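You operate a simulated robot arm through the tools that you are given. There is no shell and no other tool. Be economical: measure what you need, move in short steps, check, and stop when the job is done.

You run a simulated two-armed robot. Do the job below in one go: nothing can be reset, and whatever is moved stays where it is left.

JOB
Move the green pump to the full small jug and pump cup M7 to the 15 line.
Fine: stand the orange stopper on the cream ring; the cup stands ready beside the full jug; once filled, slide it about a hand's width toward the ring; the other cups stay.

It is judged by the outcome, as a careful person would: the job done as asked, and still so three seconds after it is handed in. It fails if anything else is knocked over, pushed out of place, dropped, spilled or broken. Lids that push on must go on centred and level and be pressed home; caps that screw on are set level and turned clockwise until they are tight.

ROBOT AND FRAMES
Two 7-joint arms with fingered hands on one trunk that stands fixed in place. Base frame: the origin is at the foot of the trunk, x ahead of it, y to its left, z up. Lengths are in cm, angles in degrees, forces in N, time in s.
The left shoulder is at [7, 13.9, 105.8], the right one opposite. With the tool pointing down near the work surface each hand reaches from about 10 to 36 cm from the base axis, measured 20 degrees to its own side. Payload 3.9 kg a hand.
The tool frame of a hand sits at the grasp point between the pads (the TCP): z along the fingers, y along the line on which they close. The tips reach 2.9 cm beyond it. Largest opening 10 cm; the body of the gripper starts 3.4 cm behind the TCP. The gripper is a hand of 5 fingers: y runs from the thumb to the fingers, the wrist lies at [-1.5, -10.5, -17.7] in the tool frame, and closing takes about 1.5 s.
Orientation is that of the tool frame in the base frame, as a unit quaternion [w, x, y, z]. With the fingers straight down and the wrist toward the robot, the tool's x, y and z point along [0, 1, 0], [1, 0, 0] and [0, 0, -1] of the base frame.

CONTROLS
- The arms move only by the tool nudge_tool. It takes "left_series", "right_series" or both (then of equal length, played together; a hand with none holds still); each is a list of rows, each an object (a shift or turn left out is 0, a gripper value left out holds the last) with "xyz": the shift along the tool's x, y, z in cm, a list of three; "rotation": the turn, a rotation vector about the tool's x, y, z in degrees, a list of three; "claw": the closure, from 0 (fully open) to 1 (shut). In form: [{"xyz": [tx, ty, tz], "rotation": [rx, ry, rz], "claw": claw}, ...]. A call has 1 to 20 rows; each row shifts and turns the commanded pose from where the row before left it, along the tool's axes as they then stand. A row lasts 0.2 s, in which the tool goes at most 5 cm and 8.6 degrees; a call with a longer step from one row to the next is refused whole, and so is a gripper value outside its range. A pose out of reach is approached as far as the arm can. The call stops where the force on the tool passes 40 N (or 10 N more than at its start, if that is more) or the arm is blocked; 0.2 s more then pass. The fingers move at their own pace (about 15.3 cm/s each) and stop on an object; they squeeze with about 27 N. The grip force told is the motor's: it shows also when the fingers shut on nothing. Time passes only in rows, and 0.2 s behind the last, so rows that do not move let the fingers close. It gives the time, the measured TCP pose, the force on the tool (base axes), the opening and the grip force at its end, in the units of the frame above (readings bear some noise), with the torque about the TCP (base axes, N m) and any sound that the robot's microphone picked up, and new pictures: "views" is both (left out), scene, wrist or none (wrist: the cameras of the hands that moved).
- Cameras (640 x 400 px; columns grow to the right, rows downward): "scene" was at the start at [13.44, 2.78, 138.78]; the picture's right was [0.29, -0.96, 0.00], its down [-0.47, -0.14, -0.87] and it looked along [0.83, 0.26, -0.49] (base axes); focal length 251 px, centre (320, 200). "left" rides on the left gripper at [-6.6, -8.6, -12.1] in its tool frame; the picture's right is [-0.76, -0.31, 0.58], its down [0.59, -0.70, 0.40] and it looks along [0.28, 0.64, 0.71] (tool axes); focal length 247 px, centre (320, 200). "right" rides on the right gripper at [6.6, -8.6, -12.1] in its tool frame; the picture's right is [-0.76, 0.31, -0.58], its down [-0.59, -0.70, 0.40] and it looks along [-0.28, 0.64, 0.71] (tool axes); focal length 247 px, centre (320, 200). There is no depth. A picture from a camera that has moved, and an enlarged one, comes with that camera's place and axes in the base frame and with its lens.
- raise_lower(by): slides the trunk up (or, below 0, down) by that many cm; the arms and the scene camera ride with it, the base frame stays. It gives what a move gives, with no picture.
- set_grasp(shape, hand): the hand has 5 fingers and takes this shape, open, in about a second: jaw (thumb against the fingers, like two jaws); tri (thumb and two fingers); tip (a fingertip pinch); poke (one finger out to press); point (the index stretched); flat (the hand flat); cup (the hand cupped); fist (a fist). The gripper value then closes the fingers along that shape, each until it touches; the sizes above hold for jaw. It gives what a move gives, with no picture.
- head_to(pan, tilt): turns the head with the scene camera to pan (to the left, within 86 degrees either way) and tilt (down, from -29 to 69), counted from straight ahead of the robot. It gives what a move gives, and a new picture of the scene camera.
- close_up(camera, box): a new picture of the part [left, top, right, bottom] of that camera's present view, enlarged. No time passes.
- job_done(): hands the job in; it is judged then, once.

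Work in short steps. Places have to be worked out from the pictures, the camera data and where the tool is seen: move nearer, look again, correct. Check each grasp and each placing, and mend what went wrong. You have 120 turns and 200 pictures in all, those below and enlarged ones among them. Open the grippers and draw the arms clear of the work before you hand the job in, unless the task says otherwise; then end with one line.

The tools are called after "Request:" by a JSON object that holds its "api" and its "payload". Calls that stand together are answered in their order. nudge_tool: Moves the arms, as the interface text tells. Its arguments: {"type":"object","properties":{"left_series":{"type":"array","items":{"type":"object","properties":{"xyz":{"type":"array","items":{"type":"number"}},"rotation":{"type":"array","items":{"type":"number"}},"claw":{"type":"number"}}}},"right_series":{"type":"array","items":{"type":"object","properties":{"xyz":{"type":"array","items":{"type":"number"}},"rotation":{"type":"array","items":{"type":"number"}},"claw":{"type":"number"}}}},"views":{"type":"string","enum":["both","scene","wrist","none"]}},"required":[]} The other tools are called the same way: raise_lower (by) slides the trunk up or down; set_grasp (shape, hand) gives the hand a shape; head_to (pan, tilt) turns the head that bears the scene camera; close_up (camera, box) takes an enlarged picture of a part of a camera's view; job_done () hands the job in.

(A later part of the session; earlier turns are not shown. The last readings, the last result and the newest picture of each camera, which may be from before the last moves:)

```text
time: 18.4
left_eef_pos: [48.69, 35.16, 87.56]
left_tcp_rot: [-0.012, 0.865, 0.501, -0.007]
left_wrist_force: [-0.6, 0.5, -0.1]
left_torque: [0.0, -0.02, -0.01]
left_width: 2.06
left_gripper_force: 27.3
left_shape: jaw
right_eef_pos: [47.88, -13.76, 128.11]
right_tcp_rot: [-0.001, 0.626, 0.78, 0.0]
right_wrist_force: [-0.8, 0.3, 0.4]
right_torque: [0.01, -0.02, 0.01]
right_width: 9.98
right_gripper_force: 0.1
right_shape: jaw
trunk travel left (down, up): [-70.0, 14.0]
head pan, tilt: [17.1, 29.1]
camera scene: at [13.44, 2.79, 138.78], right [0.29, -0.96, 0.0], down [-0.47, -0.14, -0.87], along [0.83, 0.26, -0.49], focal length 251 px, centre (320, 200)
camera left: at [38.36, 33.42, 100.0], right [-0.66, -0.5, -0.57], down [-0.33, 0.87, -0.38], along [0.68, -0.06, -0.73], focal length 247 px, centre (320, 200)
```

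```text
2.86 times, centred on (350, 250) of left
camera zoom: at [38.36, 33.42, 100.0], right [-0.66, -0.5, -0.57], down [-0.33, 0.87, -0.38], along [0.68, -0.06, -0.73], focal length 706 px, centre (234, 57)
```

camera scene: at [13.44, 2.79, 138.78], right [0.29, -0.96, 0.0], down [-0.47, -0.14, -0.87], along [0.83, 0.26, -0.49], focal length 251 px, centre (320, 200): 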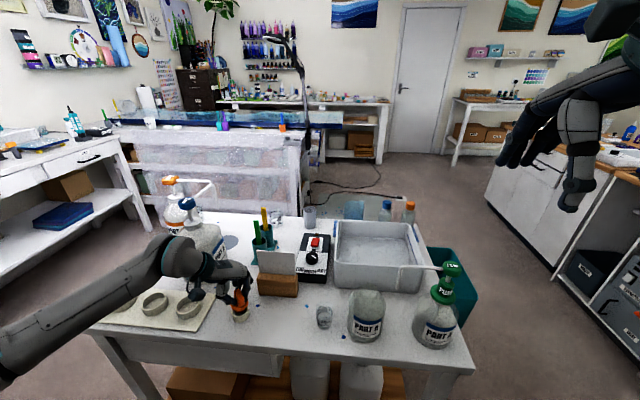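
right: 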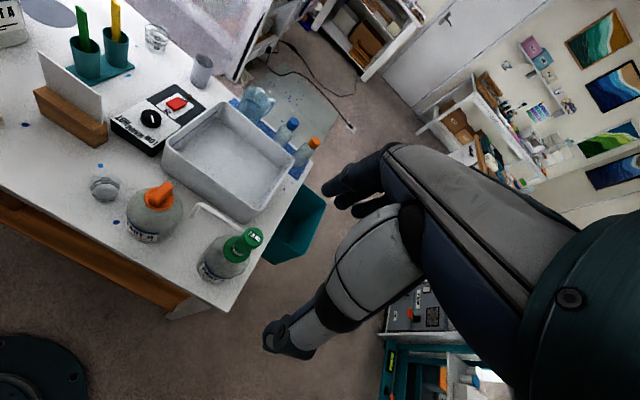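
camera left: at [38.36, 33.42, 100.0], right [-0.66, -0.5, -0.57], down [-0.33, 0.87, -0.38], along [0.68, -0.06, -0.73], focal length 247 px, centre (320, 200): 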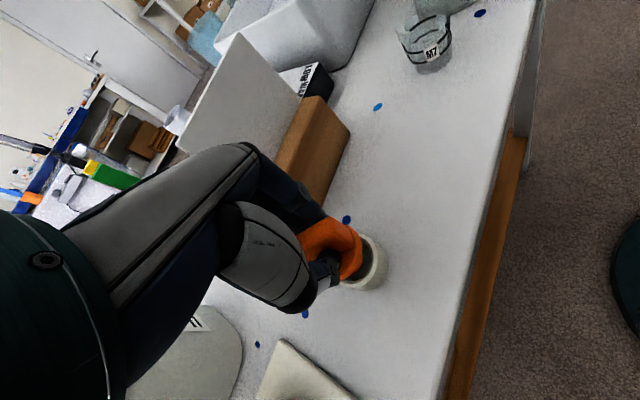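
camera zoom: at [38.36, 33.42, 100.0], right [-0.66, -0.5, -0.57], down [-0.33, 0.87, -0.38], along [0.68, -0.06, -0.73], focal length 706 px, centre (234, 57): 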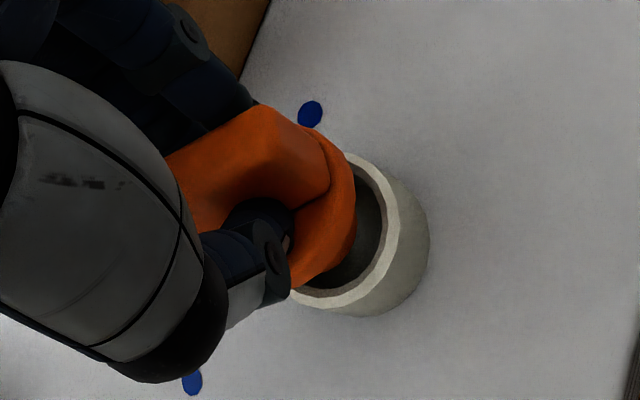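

Plug is centred over the ring in both views. Lower gently in small steps, watching force.

Request:
{"api": "nudge_tool", "payload": {"left_series": [{"xyz": [0, 0, 0.4]}, {"xyz": [0, 0, 0.4]}, {"xyz": [0, 0, 0.4]}, {}]}}

Request:
{"api": "close_up", "payload": {"camera": "scene", "box": [210, 270, 270, 330]}}

Request:
{"api": "close_up", "payload": {"camera": "left", "box": [260, 180, 440, 320]}}

```text
time: 19.4
left_eef_pos: [48.77, 35.17, 86.62]
left_tcp_rot: [-0.013, 0.865, 0.501, -0.008]
left_wrist_force: [-2.1, -1.1, 1.0]
left_torque: [-0.05, 0.08, 0.03]
left_width: 2.06
left_gripper_force: 26.9
left_shape: jaw
right_eef_pos: [47.94, -13.85, 128.19]
right_tcp_rot: [0.0, 0.625, 0.78, -0.001]
right_wrist_force: [0.0, -0.2, -0.2]
right_torque: [-0.01, 0.03, 0.01]
right_width: 9.98
right_gripper_force: 0.0
right_shape: jaw
trunk travel left (down, up): [-70.0, 14.0]
head pan, tilt: [17.1, 29.1]
camera scene: at [13.4, 2.75, 138.79], right [0.29, -0.96, 0.0], down [-0.47, -0.14, -0.87], along [0.84, 0.26, -0.49], focal length 251 px, centre (320, 200)
camera left: at [38.37, 33.51, 99.05], right [-0.66, -0.5, -0.57], down [-0.33, 0.87, -0.38], along [0.68, -0.06, -0.73], focal length 247 px, centre (320, 200)
```

scene: 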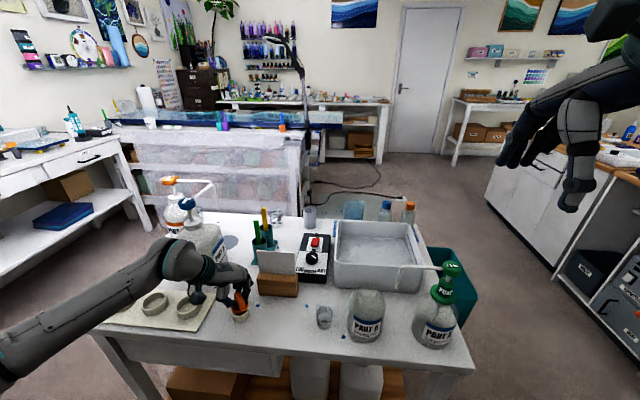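
left: 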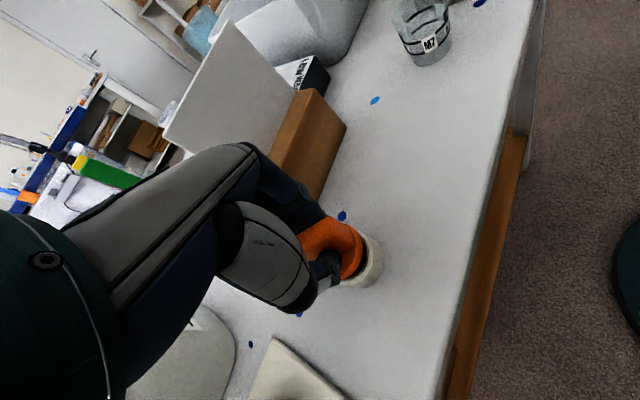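

```text
6.67 times, centred on (240, 300) of scene
camera zoom: at [13.4, 2.75, 138.79], right [0.29, -0.96, 0.0], down [-0.47, -0.14, -0.87], along [0.84, 0.26, -0.49], focal length 1671 px, centre (853, -467)
```

zoom: 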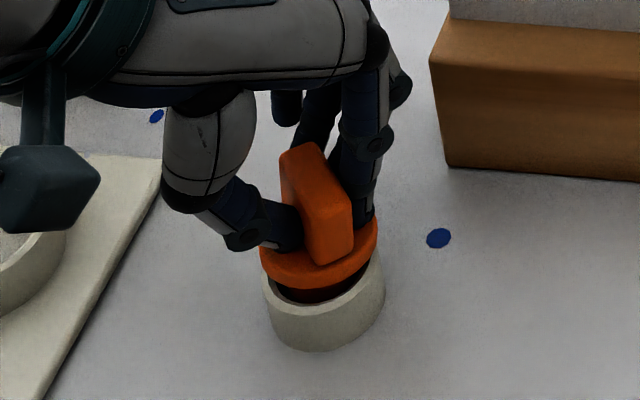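

```text
2.86 times, centred on (350, 250) of left
camera zoom: at [38.37, 33.51, 99.05], right [-0.66, -0.5, -0.57], down [-0.33, 0.87, -0.38], along [0.68, -0.06, -0.73], focal length 706 px, centre (234, 57)
```

zoom: 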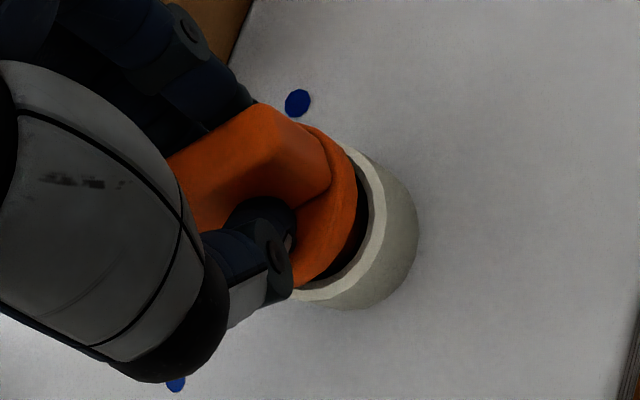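

Plug has entered the ring; a light side contact. Continue down until the flange rests.

Request:
{"api": "nudge_tool", "payload": {"left_series": [{"xyz": [0, -0.15, 0.3]}, {"xyz": [0, 0, 0.3]}, {"xyz": [0, 0, 0.2]}, {}]}}

Request:
{"api": "close_up", "payload": {"camera": "scene", "box": [210, 270, 270, 330]}}

```text
time: 20.4
left_eef_pos: [48.67, 35.24, 85.94]
left_tcp_rot: [-0.014, 0.865, 0.502, -0.006]
left_wrist_force: [-1.0, 0.6, 5.3]
left_torque: [0.04, -0.11, -0.02]
left_width: 2.08
left_gripper_force: 26.8
left_shape: jaw
right_eef_pos: [47.88, -13.77, 128.17]
right_tcp_rot: [0.0, 0.626, 0.78, 0.0]
right_wrist_force: [-0.8, 0.4, 0.3]
right_torque: [0.01, -0.01, -0.05]
right_width: 9.96
right_gripper_force: 0.0
right_shape: jaw
trunk travel left (down, up): [-70.0, 14.0]
head pan, tilt: [17.1, 29.1]
camera scene: at [13.37, 2.75, 138.8], right [0.29, -0.96, 0.0], down [-0.47, -0.14, -0.87], along [0.84, 0.26, -0.49], focal length 251 px, centre (320, 200)
camera left: at [38.13, 33.55, 98.31], right [-0.66, -0.5, -0.57], down [-0.33, 0.87, -0.38], along [0.68, -0.06, -0.73], focal length 247 px, centre (320, 200)
```

scene: 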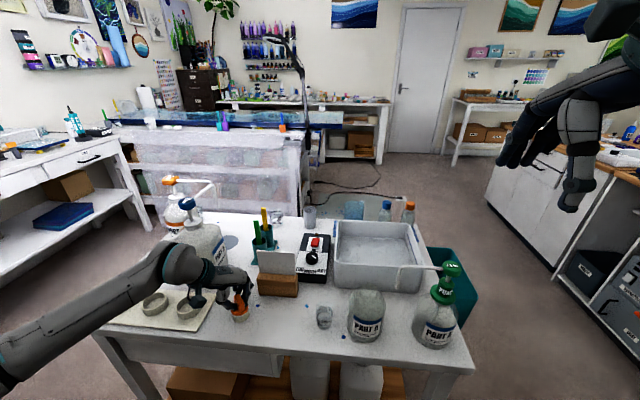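
left: 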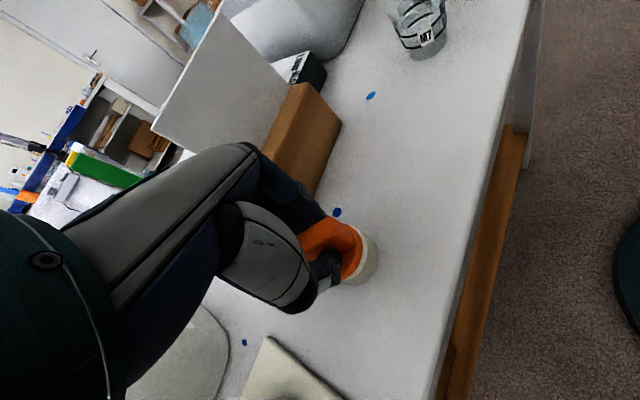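

```text
6.67 times, centred on (240, 300) of scene
camera zoom: at [13.37, 2.75, 138.8], right [0.29, -0.96, 0.0], down [-0.47, -0.14, -0.87], along [0.84, 0.26, -0.49], focal length 1671 px, centre (853, -467)
```

zoom: 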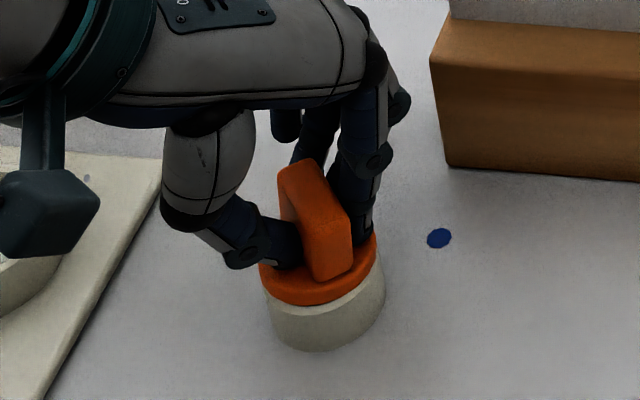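

Flange rests on the ring (5 N). Open slightly and rise.

Request:
{"api": "nudge_tool", "payload": {"left_series": [{"claw": 0.65}, {}, {}, {"xyz": [0, 0, -1]}, {"xyz": [0, 0, -2]}, {"xyz": [0, 0, -3]}, {"xyz": [0, 0, -3]}, {}], "views": "scene"}}

Request:
{"api": "close_up", "payload": {"camera": "scene", "box": [200, 240, 280, 330]}}

```text
time: 22.2
left_eef_pos: [48.69, 35.12, 94.74]
left_tcp_rot: [-0.013, 0.865, 0.502, -0.007]
left_wrist_force: [0.3, -0.7, 0.0]
left_torque: [0.01, 0.01, -0.03]
left_width: 3.48
left_gripper_force: 0.1
left_shape: jaw
right_eef_pos: [47.96, -13.72, 128.15]
right_tcp_rot: [-0.001, 0.626, 0.78, 0.0]
right_wrist_force: [0.1, -0.4, -0.8]
right_torque: [0.0, -0.01, 0.03]
right_width: 9.97
right_gripper_force: 0.1
right_shape: jaw
trunk travel left (down, up): [-70.0, 14.0]
head pan, tilt: [17.1, 29.1]
camera scene: at [13.45, 2.81, 138.78], right [0.29, -0.96, 0.0], down [-0.47, -0.14, -0.87], along [0.83, 0.26, -0.49], focal length 251 px, centre (320, 200)
```

scene: 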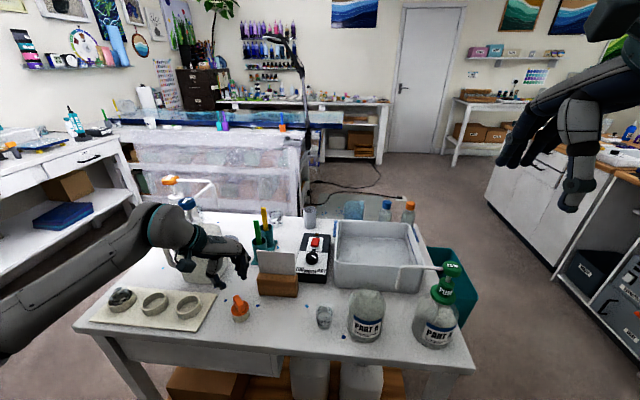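

```text
4.44 times, centred on (240, 285) of scene
camera zoom: at [13.45, 2.81, 138.78], right [0.29, -0.96, 0.0], down [-0.47, -0.14, -0.87], along [0.83, 0.26, -0.49], focal length 1114 px, centre (676, -178)
```

zoom: 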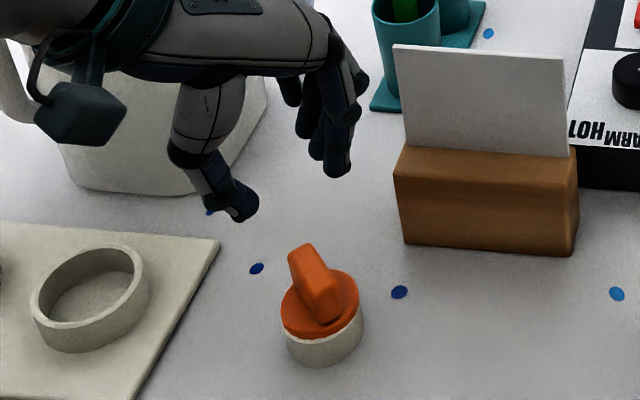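

The stopper stands squarely on the cream ring. Now I raise the left hand clear and bring the open right hand above the green pump head.

Request:
{"api": "nudge_tool", "payload": {"left_series": [{"xyz": [0, 0, -3]}, {"xyz": [0, 0, -3]}, {"xyz": [0, -2, -3]}, {"xyz": [0, -2, -3]}, {"xyz": [0, -2, -3]}, {}], "right_series": [{"xyz": [0, 2.0, 2.6]}, {"xyz": [0, 2.0, 2.6]}, {"xyz": [-0.2, 2.0, 2.6]}, {"xyz": [0, 2.0, 2.6]}, {"xyz": [0, 1.8, 2.6]}, {}]}}

Request:
{"api": "close_up", "payload": {"camera": "right", "box": [200, 180, 440, 330]}}

```text
time: 23.6
left_eef_pos: [43.9, 37.72, 110.35]
left_tcp_rot: [-0.013, 0.865, 0.502, -0.008]
left_wrist_force: [0.0, 0.3, 0.7]
left_torque: [0.02, 0.01, -0.01]
left_width: 3.51
left_gripper_force: 0.0
left_shape: jaw
right_eef_pos: [57.55, -11.77, 115.04]
right_tcp_rot: [0.0, 0.626, 0.78, 0.0]
right_wrist_force: [-0.3, 0.0, -0.6]
right_torque: [0.0, -0.01, -0.02]
right_width: 9.97
right_gripper_force: 0.1
right_shape: jaw
trunk travel left (down, up): [-70.0, 14.0]
head pan, tilt: [17.1, 29.1]
camera scene: at [13.42, 2.76, 138.78], right [0.29, -0.96, 0.0], down [-0.47, -0.14, -0.87], along [0.84, 0.26, -0.49], focal length 251 px, centre (320, 200)
camera right: at [47.83, -7.31, 127.12], right [0.46, -0.67, 0.58], down [-0.56, -0.73, -0.4], along [0.69, -0.14, -0.71], focal length 247 px, centre (320, 200)
camera left: at [33.49, 36.03, 122.74], right [-0.66, -0.5, -0.57], down [-0.33, 0.87, -0.38], along [0.68, -0.06, -0.73], focal length 247 px, centre (320, 200)
```

scene: 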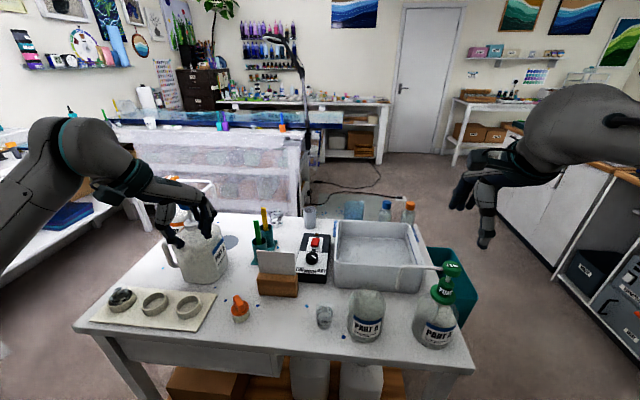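
right: 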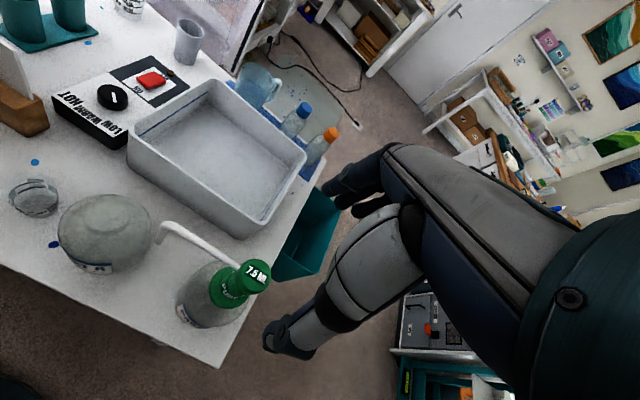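
left: 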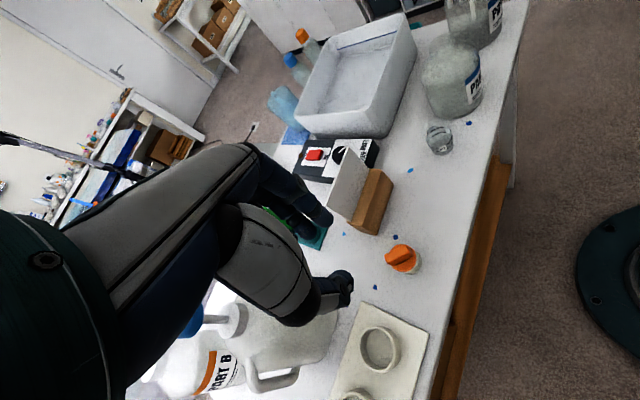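

```text
2.67 times, centred on (320, 255) of right
camera zoom: at [47.83, -7.31, 127.12], right [0.46, -0.67, 0.58], down [-0.56, -0.73, -0.4], along [0.69, -0.14, -0.71], focal length 659 px, centre (320, 53)
```

zoom: 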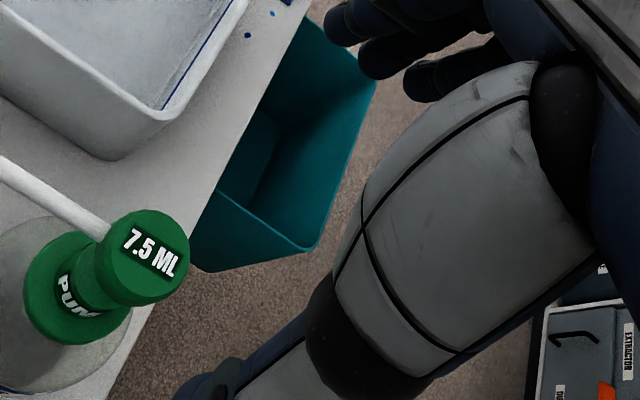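

Head top is about (57.7, -12.0, 102.2), directly beneath the right hand. Descend with open fingers to just above it.

Request:
{"api": "nudge_tool", "payload": {"right_series": [{"xyz": [-0.2, 0.1, 3]}, {"xyz": [0, 0, 3]}, {"xyz": [0, 0, 2.5]}, {}]}}

Request:
{"api": "close_up", "payload": {"camera": "scene", "box": [390, 170, 530, 310]}}

```text
time: 24.6
left_eef_pos: [43.78, 37.59, 110.26]
left_tcp_rot: [-0.012, 0.865, 0.502, -0.007]
left_wrist_force: [0.2, 0.1, -0.7]
left_torque: [0.03, 0.02, 0.01]
left_width: 3.47
left_gripper_force: 0.0
left_shape: jaw
right_eef_pos: [57.5, -12.31, 106.44]
right_tcp_rot: [0.001, 0.626, 0.78, 0.0]
right_wrist_force: [0.3, 0.4, 0.1]
right_torque: [0.01, 0.02, -0.01]
right_width: 9.99
right_gripper_force: 0.1
right_shape: jaw
trunk travel left (down, up): [-70.0, 14.0]
head pan, tilt: [17.1, 29.1]
camera scene: at [13.42, 2.77, 138.78], right [0.29, -0.96, 0.0], down [-0.47, -0.14, -0.87], along [0.84, 0.26, -0.49], focal length 251 px, centre (320, 200)
camera right: at [47.86, -7.68, 118.53], right [0.46, -0.67, 0.58], down [-0.56, -0.73, -0.4], along [0.69, -0.14, -0.71], focal length 247 px, centre (320, 200)
```

scene: 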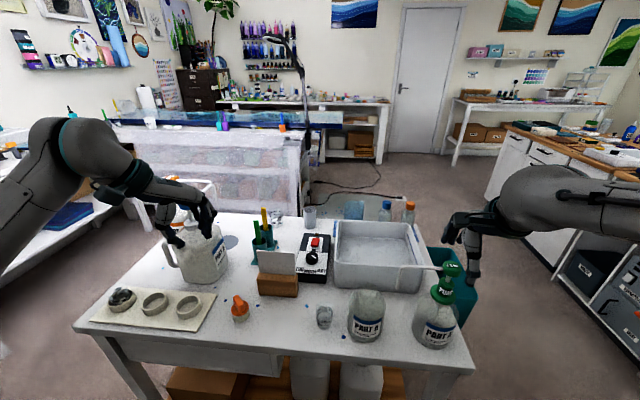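
right: 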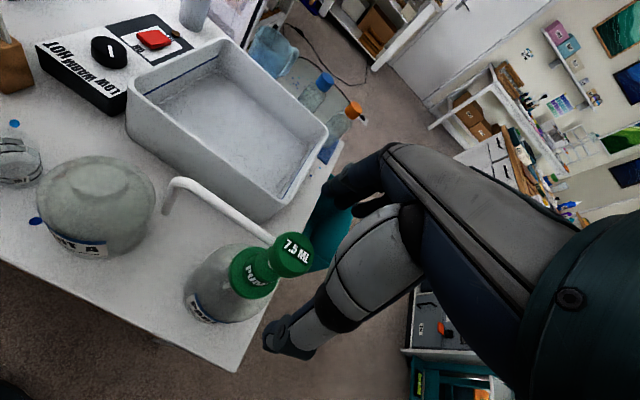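

```text
2.86 times, centred on (460, 240) of scene
camera zoom: at [13.42, 2.77, 138.78], right [0.29, -0.96, 0.0], down [-0.47, -0.14, -0.87], along [0.84, 0.26, -0.49], focal length 716 px, centre (-80, 86)
```

zoom: 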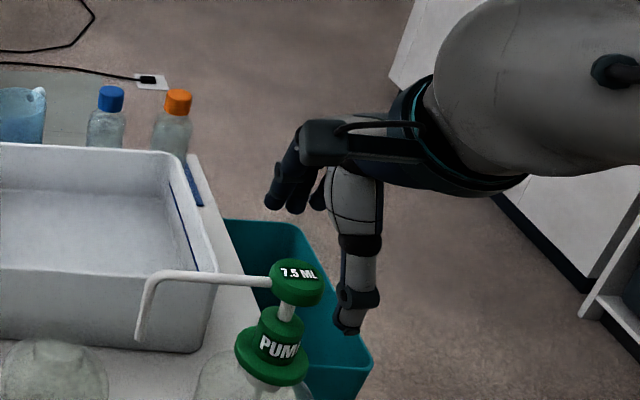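

The head is about 0.5 cm to the left of the grasp axis; correct and descend so the pads are level with the head disc.

Request:
{"api": "nudge_tool", "payload": {"right_series": [{"xyz": [0.45, 0.2, 1.5]}, {"xyz": [0, 0, 1.5]}, {"xyz": [0, 0, 1.5]}, {"xyz": [0, 0, 0.7]}, {}]}}

Request:
{"api": "close_up", "payload": {"camera": "scene", "box": [400, 200, 520, 310]}}

Request:
{"api": "close_up", "payload": {"camera": "right", "box": [200, 160, 400, 300]}}

```text
time: 25.8
left_eef_pos: [44.04, 37.73, 110.38]
left_tcp_rot: [-0.013, 0.865, 0.502, -0.008]
left_wrist_force: [0.9, -0.3, 0.0]
left_torque: [0.01, -0.01, -0.01]
left_width: 3.48
left_gripper_force: 0.0
left_shape: jaw
right_eef_pos: [57.83, -11.58, 101.35]
right_tcp_rot: [0.0, 0.626, 0.78, 0.0]
right_wrist_force: [-0.5, -0.1, 0.0]
right_torque: [0.01, 0.01, -0.01]
right_width: 9.96
right_gripper_force: 0.0
right_shape: jaw
trunk travel left (down, up): [-70.0, 14.0]
head pan, tilt: [17.1, 29.1]
camera scene: at [13.43, 2.78, 138.78], right [0.29, -0.96, 0.0], down [-0.47, -0.14, -0.87], along [0.83, 0.26, -0.49], focal length 251 px, centre (320, 200)
camera right: at [48.0, -7.13, 113.54], right [0.46, -0.67, 0.58], down [-0.56, -0.73, -0.4], along [0.69, -0.14, -0.71], focal length 247 px, centre (320, 200)
```

scene: 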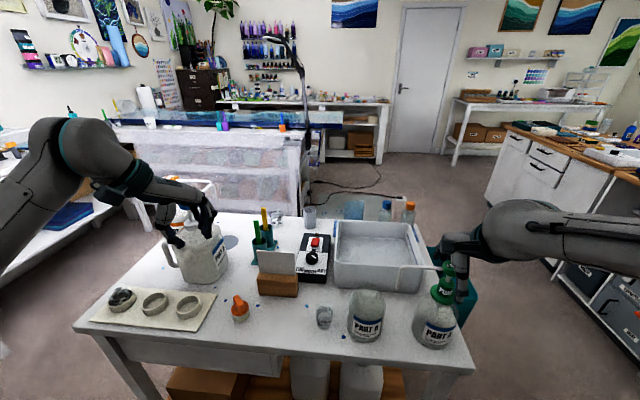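
right: 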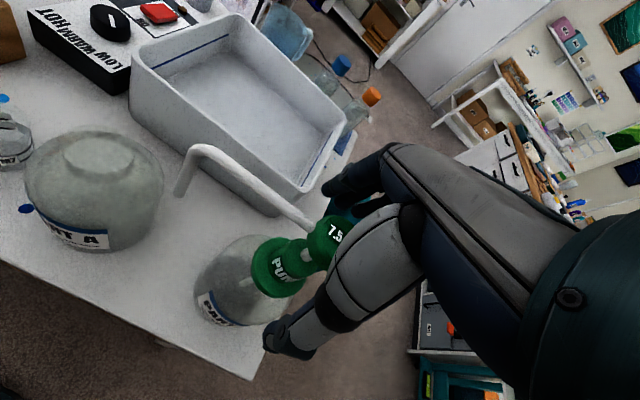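

```text
3.64 times, centred on (460, 255) of scene
camera zoom: at [13.43, 2.78, 138.78], right [0.29, -0.96, 0.0], down [-0.47, -0.14, -0.87], along [0.83, 0.26, -0.49], focal length 911 px, centre (-189, 0)
```

zoom: 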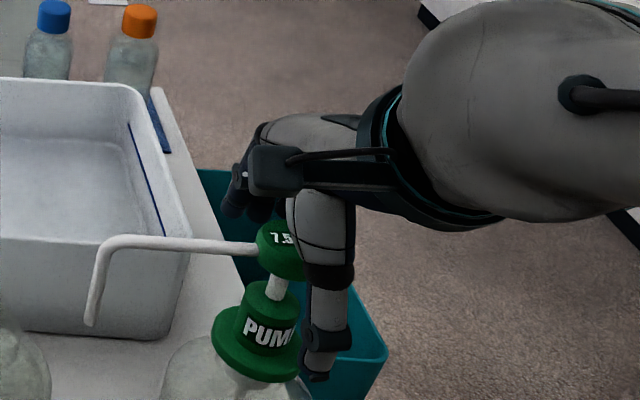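

```text
2.86 times, centred on (300, 230) of right
camera zoom: at [48.0, -7.13, 113.54], right [0.46, -0.67, 0.58], down [-0.56, -0.73, -0.4], along [0.69, -0.14, -0.71], focal length 706 px, centre (377, 114)
```

zoom: 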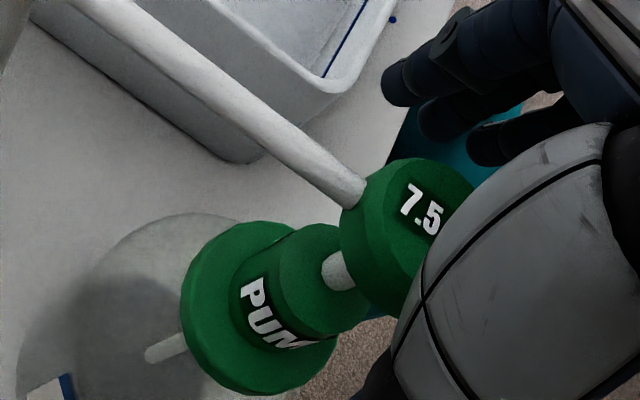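

Head lies right at the grasp point between thumb and fingers. Close the grip.

Request:
{"api": "nudge_tool", "payload": {"right_series": [{"claw": 0.4}, {"claw": 0.55}, {"claw": 0.7}, {"claw": 1.0}, {}, {}, {}]}}

Request:
{"api": "close_up", "payload": {"camera": "scene", "box": [390, 230, 490, 350]}}

Request:
{"api": "close_up", "payload": {"camera": "right", "box": [160, 130, 400, 330]}}

```text
time: 27.4
left_eef_pos: [43.96, 37.63, 110.33]
left_tcp_rot: [-0.014, 0.865, 0.502, -0.008]
left_wrist_force: [-0.2, 0.1, 0.5]
left_torque: [0.02, -0.04, -0.01]
left_width: 3.51
left_gripper_force: 0.1
left_shape: jaw
right_eef_pos: [57.8, -11.61, 101.53]
right_tcp_rot: [0.0, 0.625, 0.78, 0.0]
right_wrist_force: [0.3, 0.3, -2.2]
right_torque: [-0.02, 0.0, 0.0]
right_width: 2.26
right_gripper_force: 27.2
right_shape: jaw
trunk travel left (down, up): [-70.0, 14.0]
head pan, tilt: [17.1, 29.1]
camera scene: at [13.46, 2.78, 138.78], right [0.29, -0.96, 0.0], down [-0.47, -0.14, -0.87], along [0.83, 0.26, -0.49], focal length 251 px, centre (320, 200)
camera right: at [48.02, -7.12, 113.55], right [0.46, -0.67, 0.58], down [-0.56, -0.73, -0.4], along [0.69, -0.14, -0.71], focal length 247 px, centre (320, 200)
```

scene: 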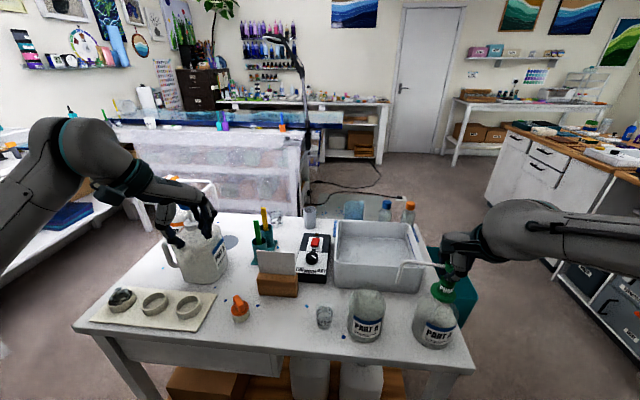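
right: 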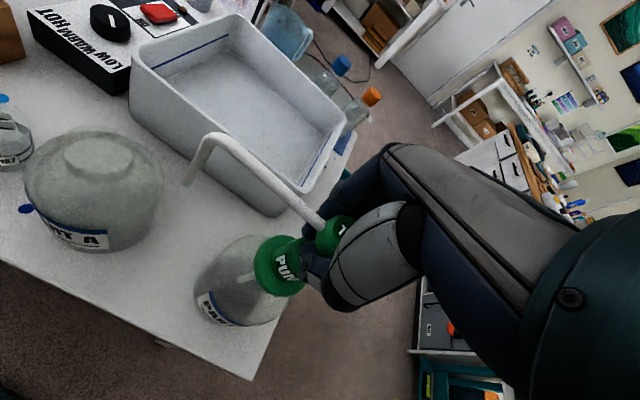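

```text
3.33 times, centred on (440, 290) of scene
camera zoom: at [13.46, 2.78, 138.78], right [0.29, -0.96, 0.0], down [-0.47, -0.14, -0.87], along [0.83, 0.26, -0.49], focal length 835 px, centre (-80, -100)
```

zoom: 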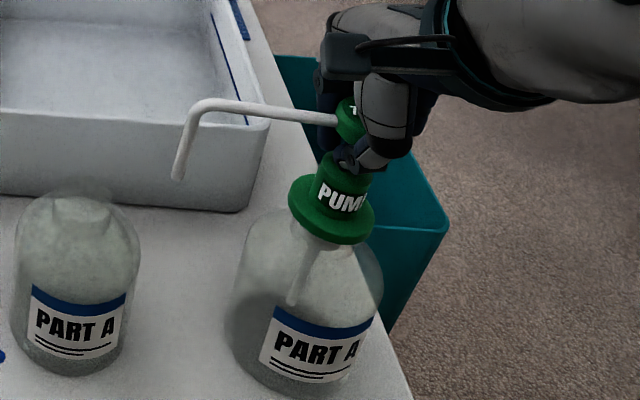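

```text
2.00 times, centred on (280, 230) of right
camera zoom: at [48.02, -7.12, 113.55], right [0.46, -0.67, 0.58], down [-0.56, -0.73, -0.4], along [0.69, -0.14, -0.71], focal length 494 px, centre (400, 140)
```

zoom: 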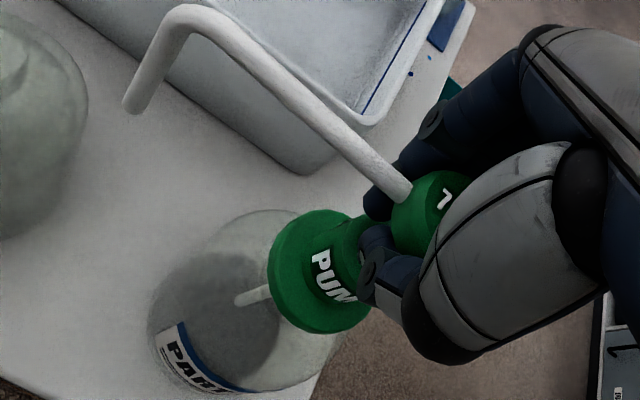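

The fingertips curl around the stem under the head – a secure hook. Lift slowly and check the jug stays.

Request:
{"api": "nudge_tool", "payload": {"right_series": [{"xyz": [0, 0, -0.5]}, {"xyz": [0, 0, -0.5]}, {"xyz": [0, 0, -0.5]}, {"xyz": [0, 0, -0.5]}, {}]}}

Request:
{"api": "close_up", "payload": {"camera": "scene", "box": [390, 230, 490, 350]}}

```text
time: 28.6
left_eef_pos: [43.93, 37.59, 110.35]
left_tcp_rot: [-0.014, 0.865, 0.502, -0.008]
left_wrist_force: [-0.2, 0.1, -0.2]
left_torque: [0.0, -0.02, 0.02]
left_width: 3.46
left_gripper_force: 0.0
left_shape: jaw
right_eef_pos: [57.82, -11.59, 103.43]
right_tcp_rot: [0.0, 0.626, 0.78, 0.001]
right_wrist_force: [-0.2, 0.5, -1.2]
right_torque: [-0.01, 0.0, 0.03]
right_width: 2.24
right_gripper_force: 27.4
right_shape: jaw
trunk travel left (down, up): [-70.0, 14.0]
head pan, tilt: [17.1, 29.1]
camera scene: at [13.47, 2.77, 138.78], right [0.29, -0.96, 0.0], down [-0.47, -0.14, -0.87], along [0.83, 0.26, -0.49], focal length 251 px, centre (320, 200)
camera right: at [48.09, -7.09, 115.58], right [0.46, -0.67, 0.58], down [-0.56, -0.73, -0.4], along [0.69, -0.14, -0.71], focal length 247 px, centre (320, 200)
```

scene: 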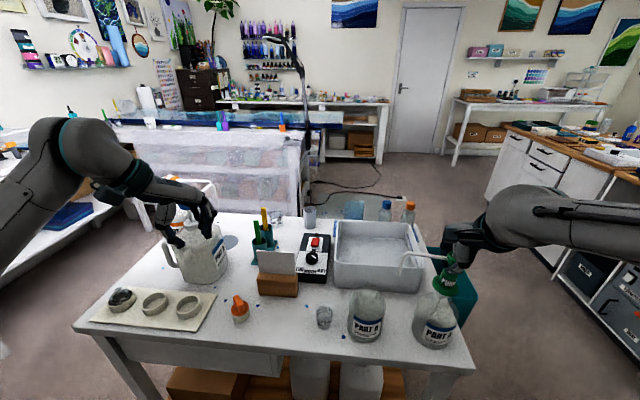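
right: 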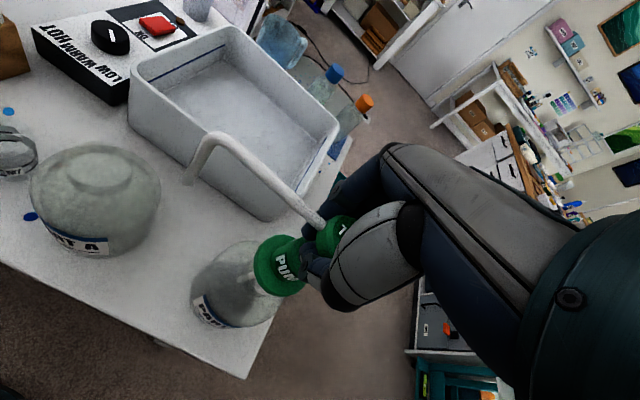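

```text
3.33 times, centred on (440, 290) of scene
camera zoom: at [13.47, 2.77, 138.78], right [0.29, -0.96, 0.0], down [-0.47, -0.14, -0.87], along [0.83, 0.26, -0.49], focal length 835 px, centre (-80, -100)
```

zoom: 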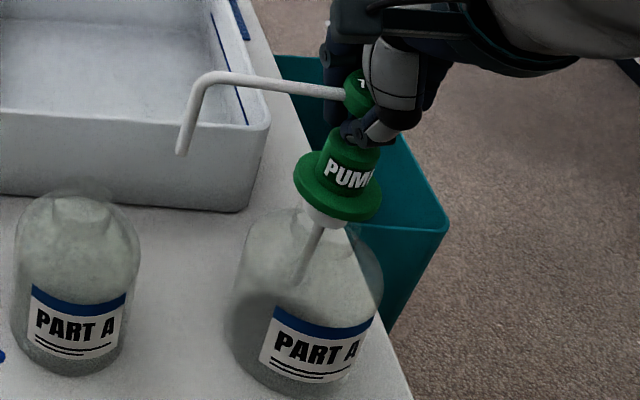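

It lifts freely; the jug stays. Continue straight up until the dip tube is clear.

Request:
{"api": "nudge_tool", "payload": {"right_series": [{"xyz": [0, 0, -1.5]}, {"xyz": [0, 0, -2]}, {"xyz": [0, 0, -2]}, {"xyz": [0, 0, -2]}, {"xyz": [0, 0, -2]}, {"xyz": [0, 0, -1.5]}, {}]}}

Request:
{"api": "close_up", "payload": {"camera": "scene", "box": [380, 190, 500, 350]}}

```text
time: 30.2
left_eef_pos: [43.98, 37.68, 110.31]
left_tcp_rot: [-0.014, 0.864, 0.503, -0.007]
left_wrist_force: [-0.8, 0.0, 0.1]
left_torque: [-0.01, -0.04, -0.01]
left_width: 3.48
left_gripper_force: 0.1
left_shape: jaw
right_eef_pos: [57.8, -11.64, 114.4]
right_tcp_rot: [0.0, 0.626, 0.78, 0.0]
right_wrist_force: [0.6, 0.3, -2.0]
right_torque: [-0.06, 0.01, 0.01]
right_width: 2.21
right_gripper_force: 27.1
right_shape: jaw
trunk travel left (down, up): [-70.0, 14.0]
head pan, tilt: [17.1, 29.1]
camera scene: at [13.47, 2.79, 138.78], right [0.29, -0.96, 0.0], down [-0.47, -0.14, -0.87], along [0.83, 0.26, -0.49], focal length 251 px, centre (320, 200)
camera right: at [48.06, -7.13, 126.56], right [0.46, -0.67, 0.58], down [-0.56, -0.73, -0.4], along [0.69, -0.14, -0.71], focal length 247 px, centre (320, 200)
```

scene: 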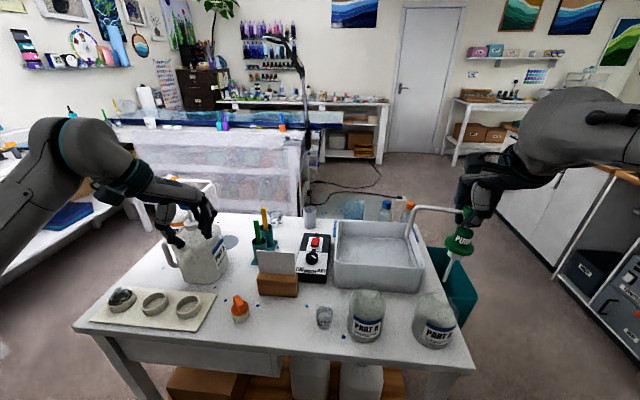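
right: 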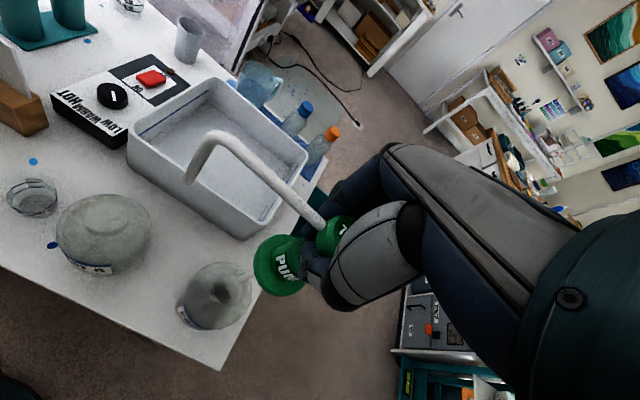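

```text
2.50 times, centred on (440, 270) of scene
camera zoom: at [13.47, 2.79, 138.78], right [0.29, -0.96, 0.0], down [-0.47, -0.14, -0.87], along [0.83, 0.26, -0.49], focal length 626 px, centre (20, 25)
```

zoom: 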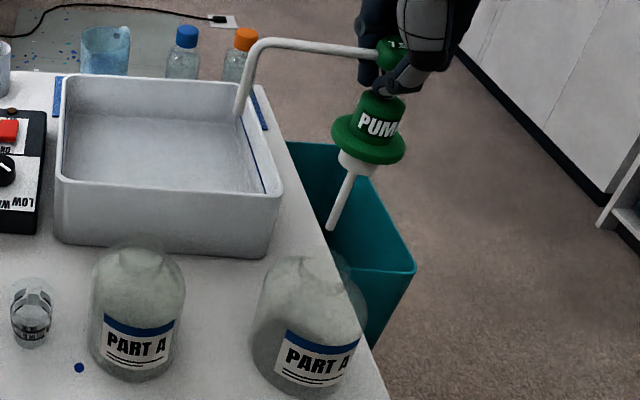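

The dip tube (bottom z≈97.5) is clear of the neck. Before moving I measure the cup and the open neck more precisely.

Request:
{"api": "close_up", "payload": {"camera": "scene", "box": [300, 275, 400, 345]}}

Request:
{"api": "close_up", "payload": {"camera": "left", "box": [400, 20, 520, 170]}}

Request:
{"api": "close_up", "payload": {"camera": "right", "box": [0, 150, 180, 290]}}

```text
5.71 times, centred on (350, 310) of scene
camera zoom: at [13.47, 2.79, 138.78], right [0.29, -0.96, 0.0], down [-0.47, -0.14, -0.87], along [0.83, 0.26, -0.49], focal length 1432 px, centre (149, -429)
```

zoom: 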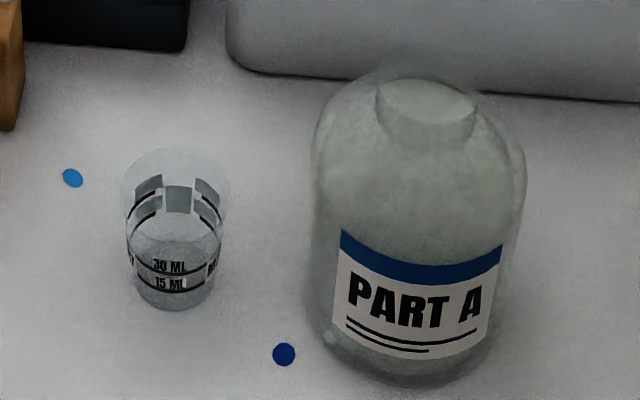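

```text
2.67 times, centred on (460, 95) of left
camera zoom: at [33.56, 36.04, 122.69], right [-0.66, -0.5, -0.57], down [-0.33, 0.87, -0.38], along [0.68, -0.06, -0.73], focal length 659 px, centre (-53, 480)
```

zoom: 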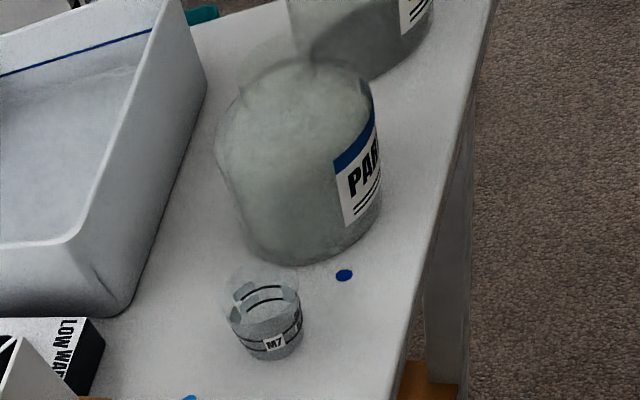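

```text
2.86 times, centred on (90, 220) of right
camera zoom: at [48.06, -7.13, 126.56], right [0.46, -0.67, 0.58], down [-0.56, -0.73, -0.4], along [0.69, -0.14, -0.71], focal length 706 px, centre (977, 143)
```

zoom: 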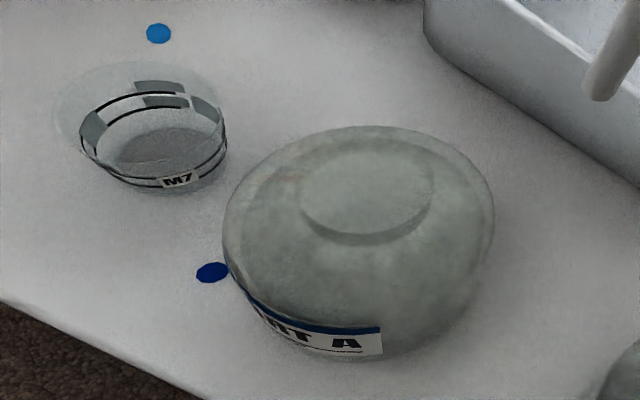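

Jug axis ≈ (54.65, 3.65), neck top ≈ 93; cup M7 ≈ (52.5, 13.65), rim z≈86. I carry the pump over the full jug and yaw it ~8.5° so the nozzle will point at the cup.

Request:
{"api": "nudge_tool", "payload": {"right_series": [{"xyz": [2.0, 0.03, 0]}, {"xyz": [3.0, 0.05, 0]}, {"xyz": [3.0, 0.05, 0]}, {"xyz": [3.0, 0.05, 0]}, {"xyz": [2.6, 0.05, 0]}, {"xyz": [2.0, 0, 0]}, {"rotation": [0, 0, -4.25]}, {"rotation": [0, 0, -4.25]}, {}]}}

Request:
{"api": "close_up", "payload": {"camera": "scene", "box": [290, 190, 410, 350]}}

Request:
{"api": "close_up", "payload": {"camera": "left", "box": [360, 0, 520, 170]}}

```text
time: 32.2
left_eef_pos: [43.93, 37.75, 110.23]
left_tcp_rot: [-0.012, 0.865, 0.502, -0.008]
left_wrist_force: [0.4, -0.3, 0.3]
left_torque: [0.02, -0.01, 0.01]
left_width: 3.49
left_gripper_force: 0.0
left_shape: jaw
right_eef_pos: [54.78, 3.67, 114.22]
right_tcp_rot: [0.001, 0.566, 0.824, 0.001]
right_wrist_force: [-0.2, 0.1, -1.8]
right_torque: [0.0, -0.01, -0.01]
right_width: 2.23
right_gripper_force: 26.8
right_shape: jaw
trunk travel left (down, up): [-70.0, 14.0]
head pan, tilt: [17.1, 29.1]
camera scene: at [13.44, 2.82, 138.78], right [0.29, -0.96, 0.0], down [-0.47, -0.14, -0.87], along [0.83, 0.26, -0.49], focal length 251 px, centre (320, 200)
camera right: at [44.49, 6.76, 126.42], right [0.56, -0.6, 0.58], down [-0.44, -0.8, -0.4], along [0.7, -0.03, -0.71], focal length 247 px, centre (320, 200)
```

scene: 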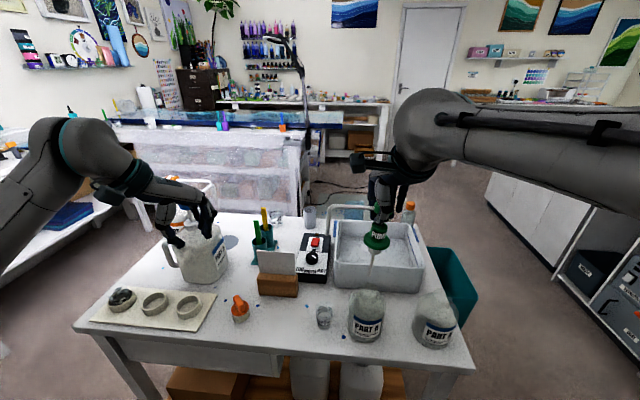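
right: 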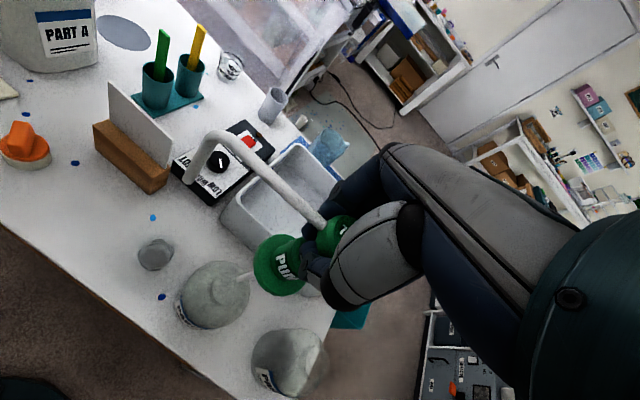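

```text
2.50 times, centred on (350, 270) of scene
camera zoom: at [13.44, 2.82, 138.78], right [0.29, -0.96, 0.0], down [-0.47, -0.14, -0.87], along [0.83, 0.26, -0.49], focal length 626 px, centre (245, 25)
```

zoom: 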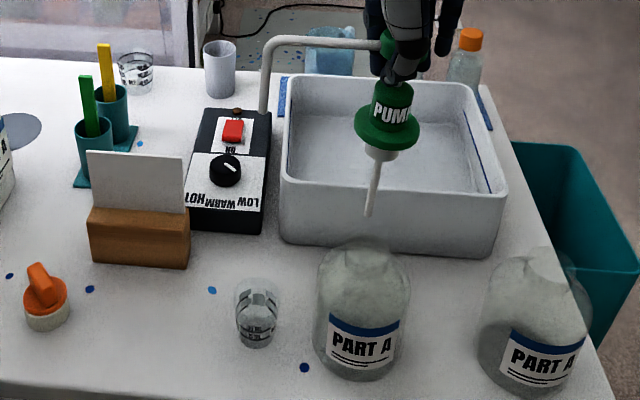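

```text
2.35 times, centred on (440, 85) of left
camera zoom: at [33.53, 36.07, 122.69], right [-0.66, -0.5, -0.57], down [-0.33, 0.87, -0.38], along [0.68, -0.06, -0.73], focal length 581 px, centre (38, 471)
```

zoom: 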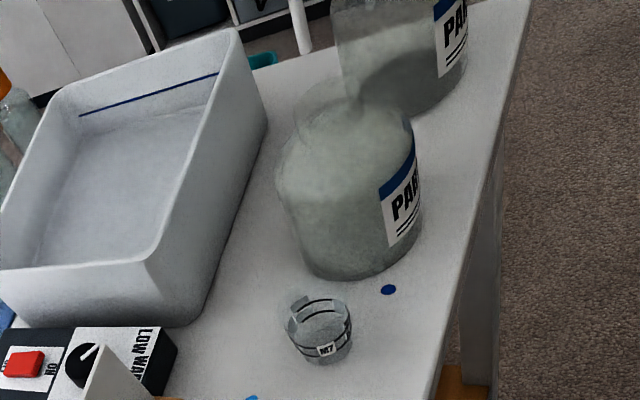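

Tube is aligned over the neck in both scene and left views. Lower so the tube just enters, then check.

Request:
{"api": "nudge_tool", "payload": {"right_series": [{"xyz": [0, 0, 1.5]}, {"xyz": [0, 0, 1.5]}, {"xyz": [0, 0, 1]}, {"xyz": [0, 0, 0.8]}, {}]}}

Request:
{"api": "close_up", "payload": {"camera": "scene", "box": [320, 220, 420, 340]}}

Request:
{"api": "close_up", "payload": {"camera": "left", "box": [400, 0, 520, 120]}}

```text
time: 33.4
left_eef_pos: [43.94, 37.65, 110.31]
left_tcp_rot: [-0.014, 0.865, 0.502, -0.008]
left_wrist_force: [1.0, 0.6, 0.3]
left_torque: [-0.01, -0.01, 0.03]
left_width: 3.47
left_gripper_force: 0.1
left_shape: jaw
right_eef_pos: [54.66, 3.69, 109.55]
right_tcp_rot: [0.0, 0.567, 0.824, 0.0]
right_wrist_force: [-0.2, 0.1, -1.3]
right_torque: [0.03, 0.04, -0.02]
right_width: 2.19
right_gripper_force: 27.1
right_shape: jaw
trunk travel left (down, up): [-70.0, 14.0]
head pan, tilt: [17.1, 29.1]
camera scene: at [13.45, 2.78, 138.78], right [0.29, -0.96, 0.0], down [-0.47, -0.14, -0.87], along [0.83, 0.26, -0.49], focal length 251 px, centre (320, 200)
camera right: at [44.41, 6.64, 121.6], right [0.56, -0.6, 0.58], down [-0.45, -0.8, -0.4], along [0.7, -0.03, -0.71], focal length 247 px, centre (320, 200)
```

scene: 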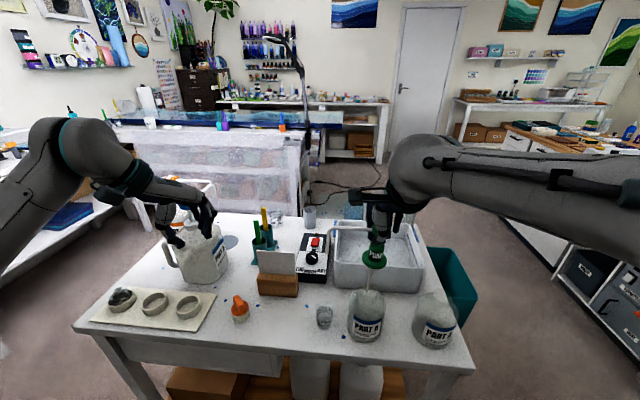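
right: 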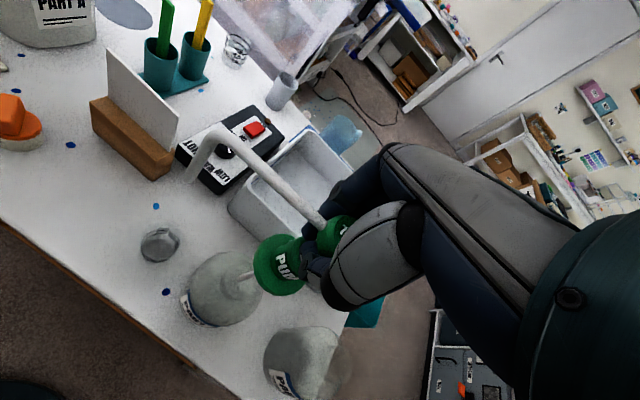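

```text
3.33 times, centred on (370, 280) of scene
camera zoom: at [13.45, 2.78, 138.78], right [0.29, -0.96, 0.0], down [-0.47, -0.14, -0.87], along [0.83, 0.26, -0.49], focal length 835 px, centre (153, -67)
```

zoom: 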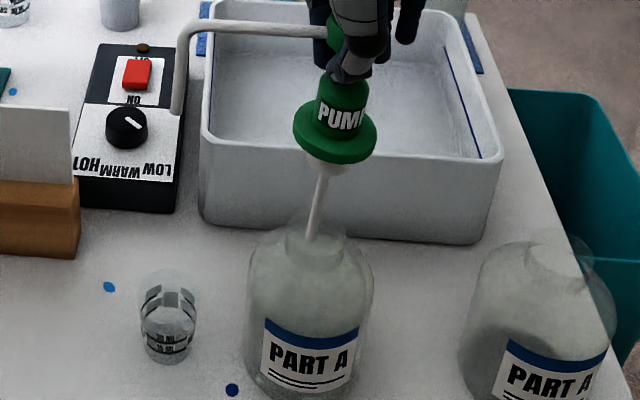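

```text
3.33 times, centred on (460, 60) of left
camera zoom: at [33.54, 36.03, 122.7], right [-0.66, -0.5, -0.57], down [-0.33, 0.87, -0.38], along [0.68, -0.06, -0.73], focal length 823 px, centre (-147, 667)
```

zoom: 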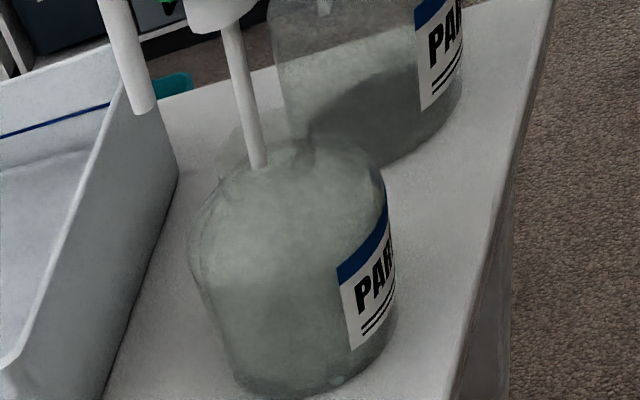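

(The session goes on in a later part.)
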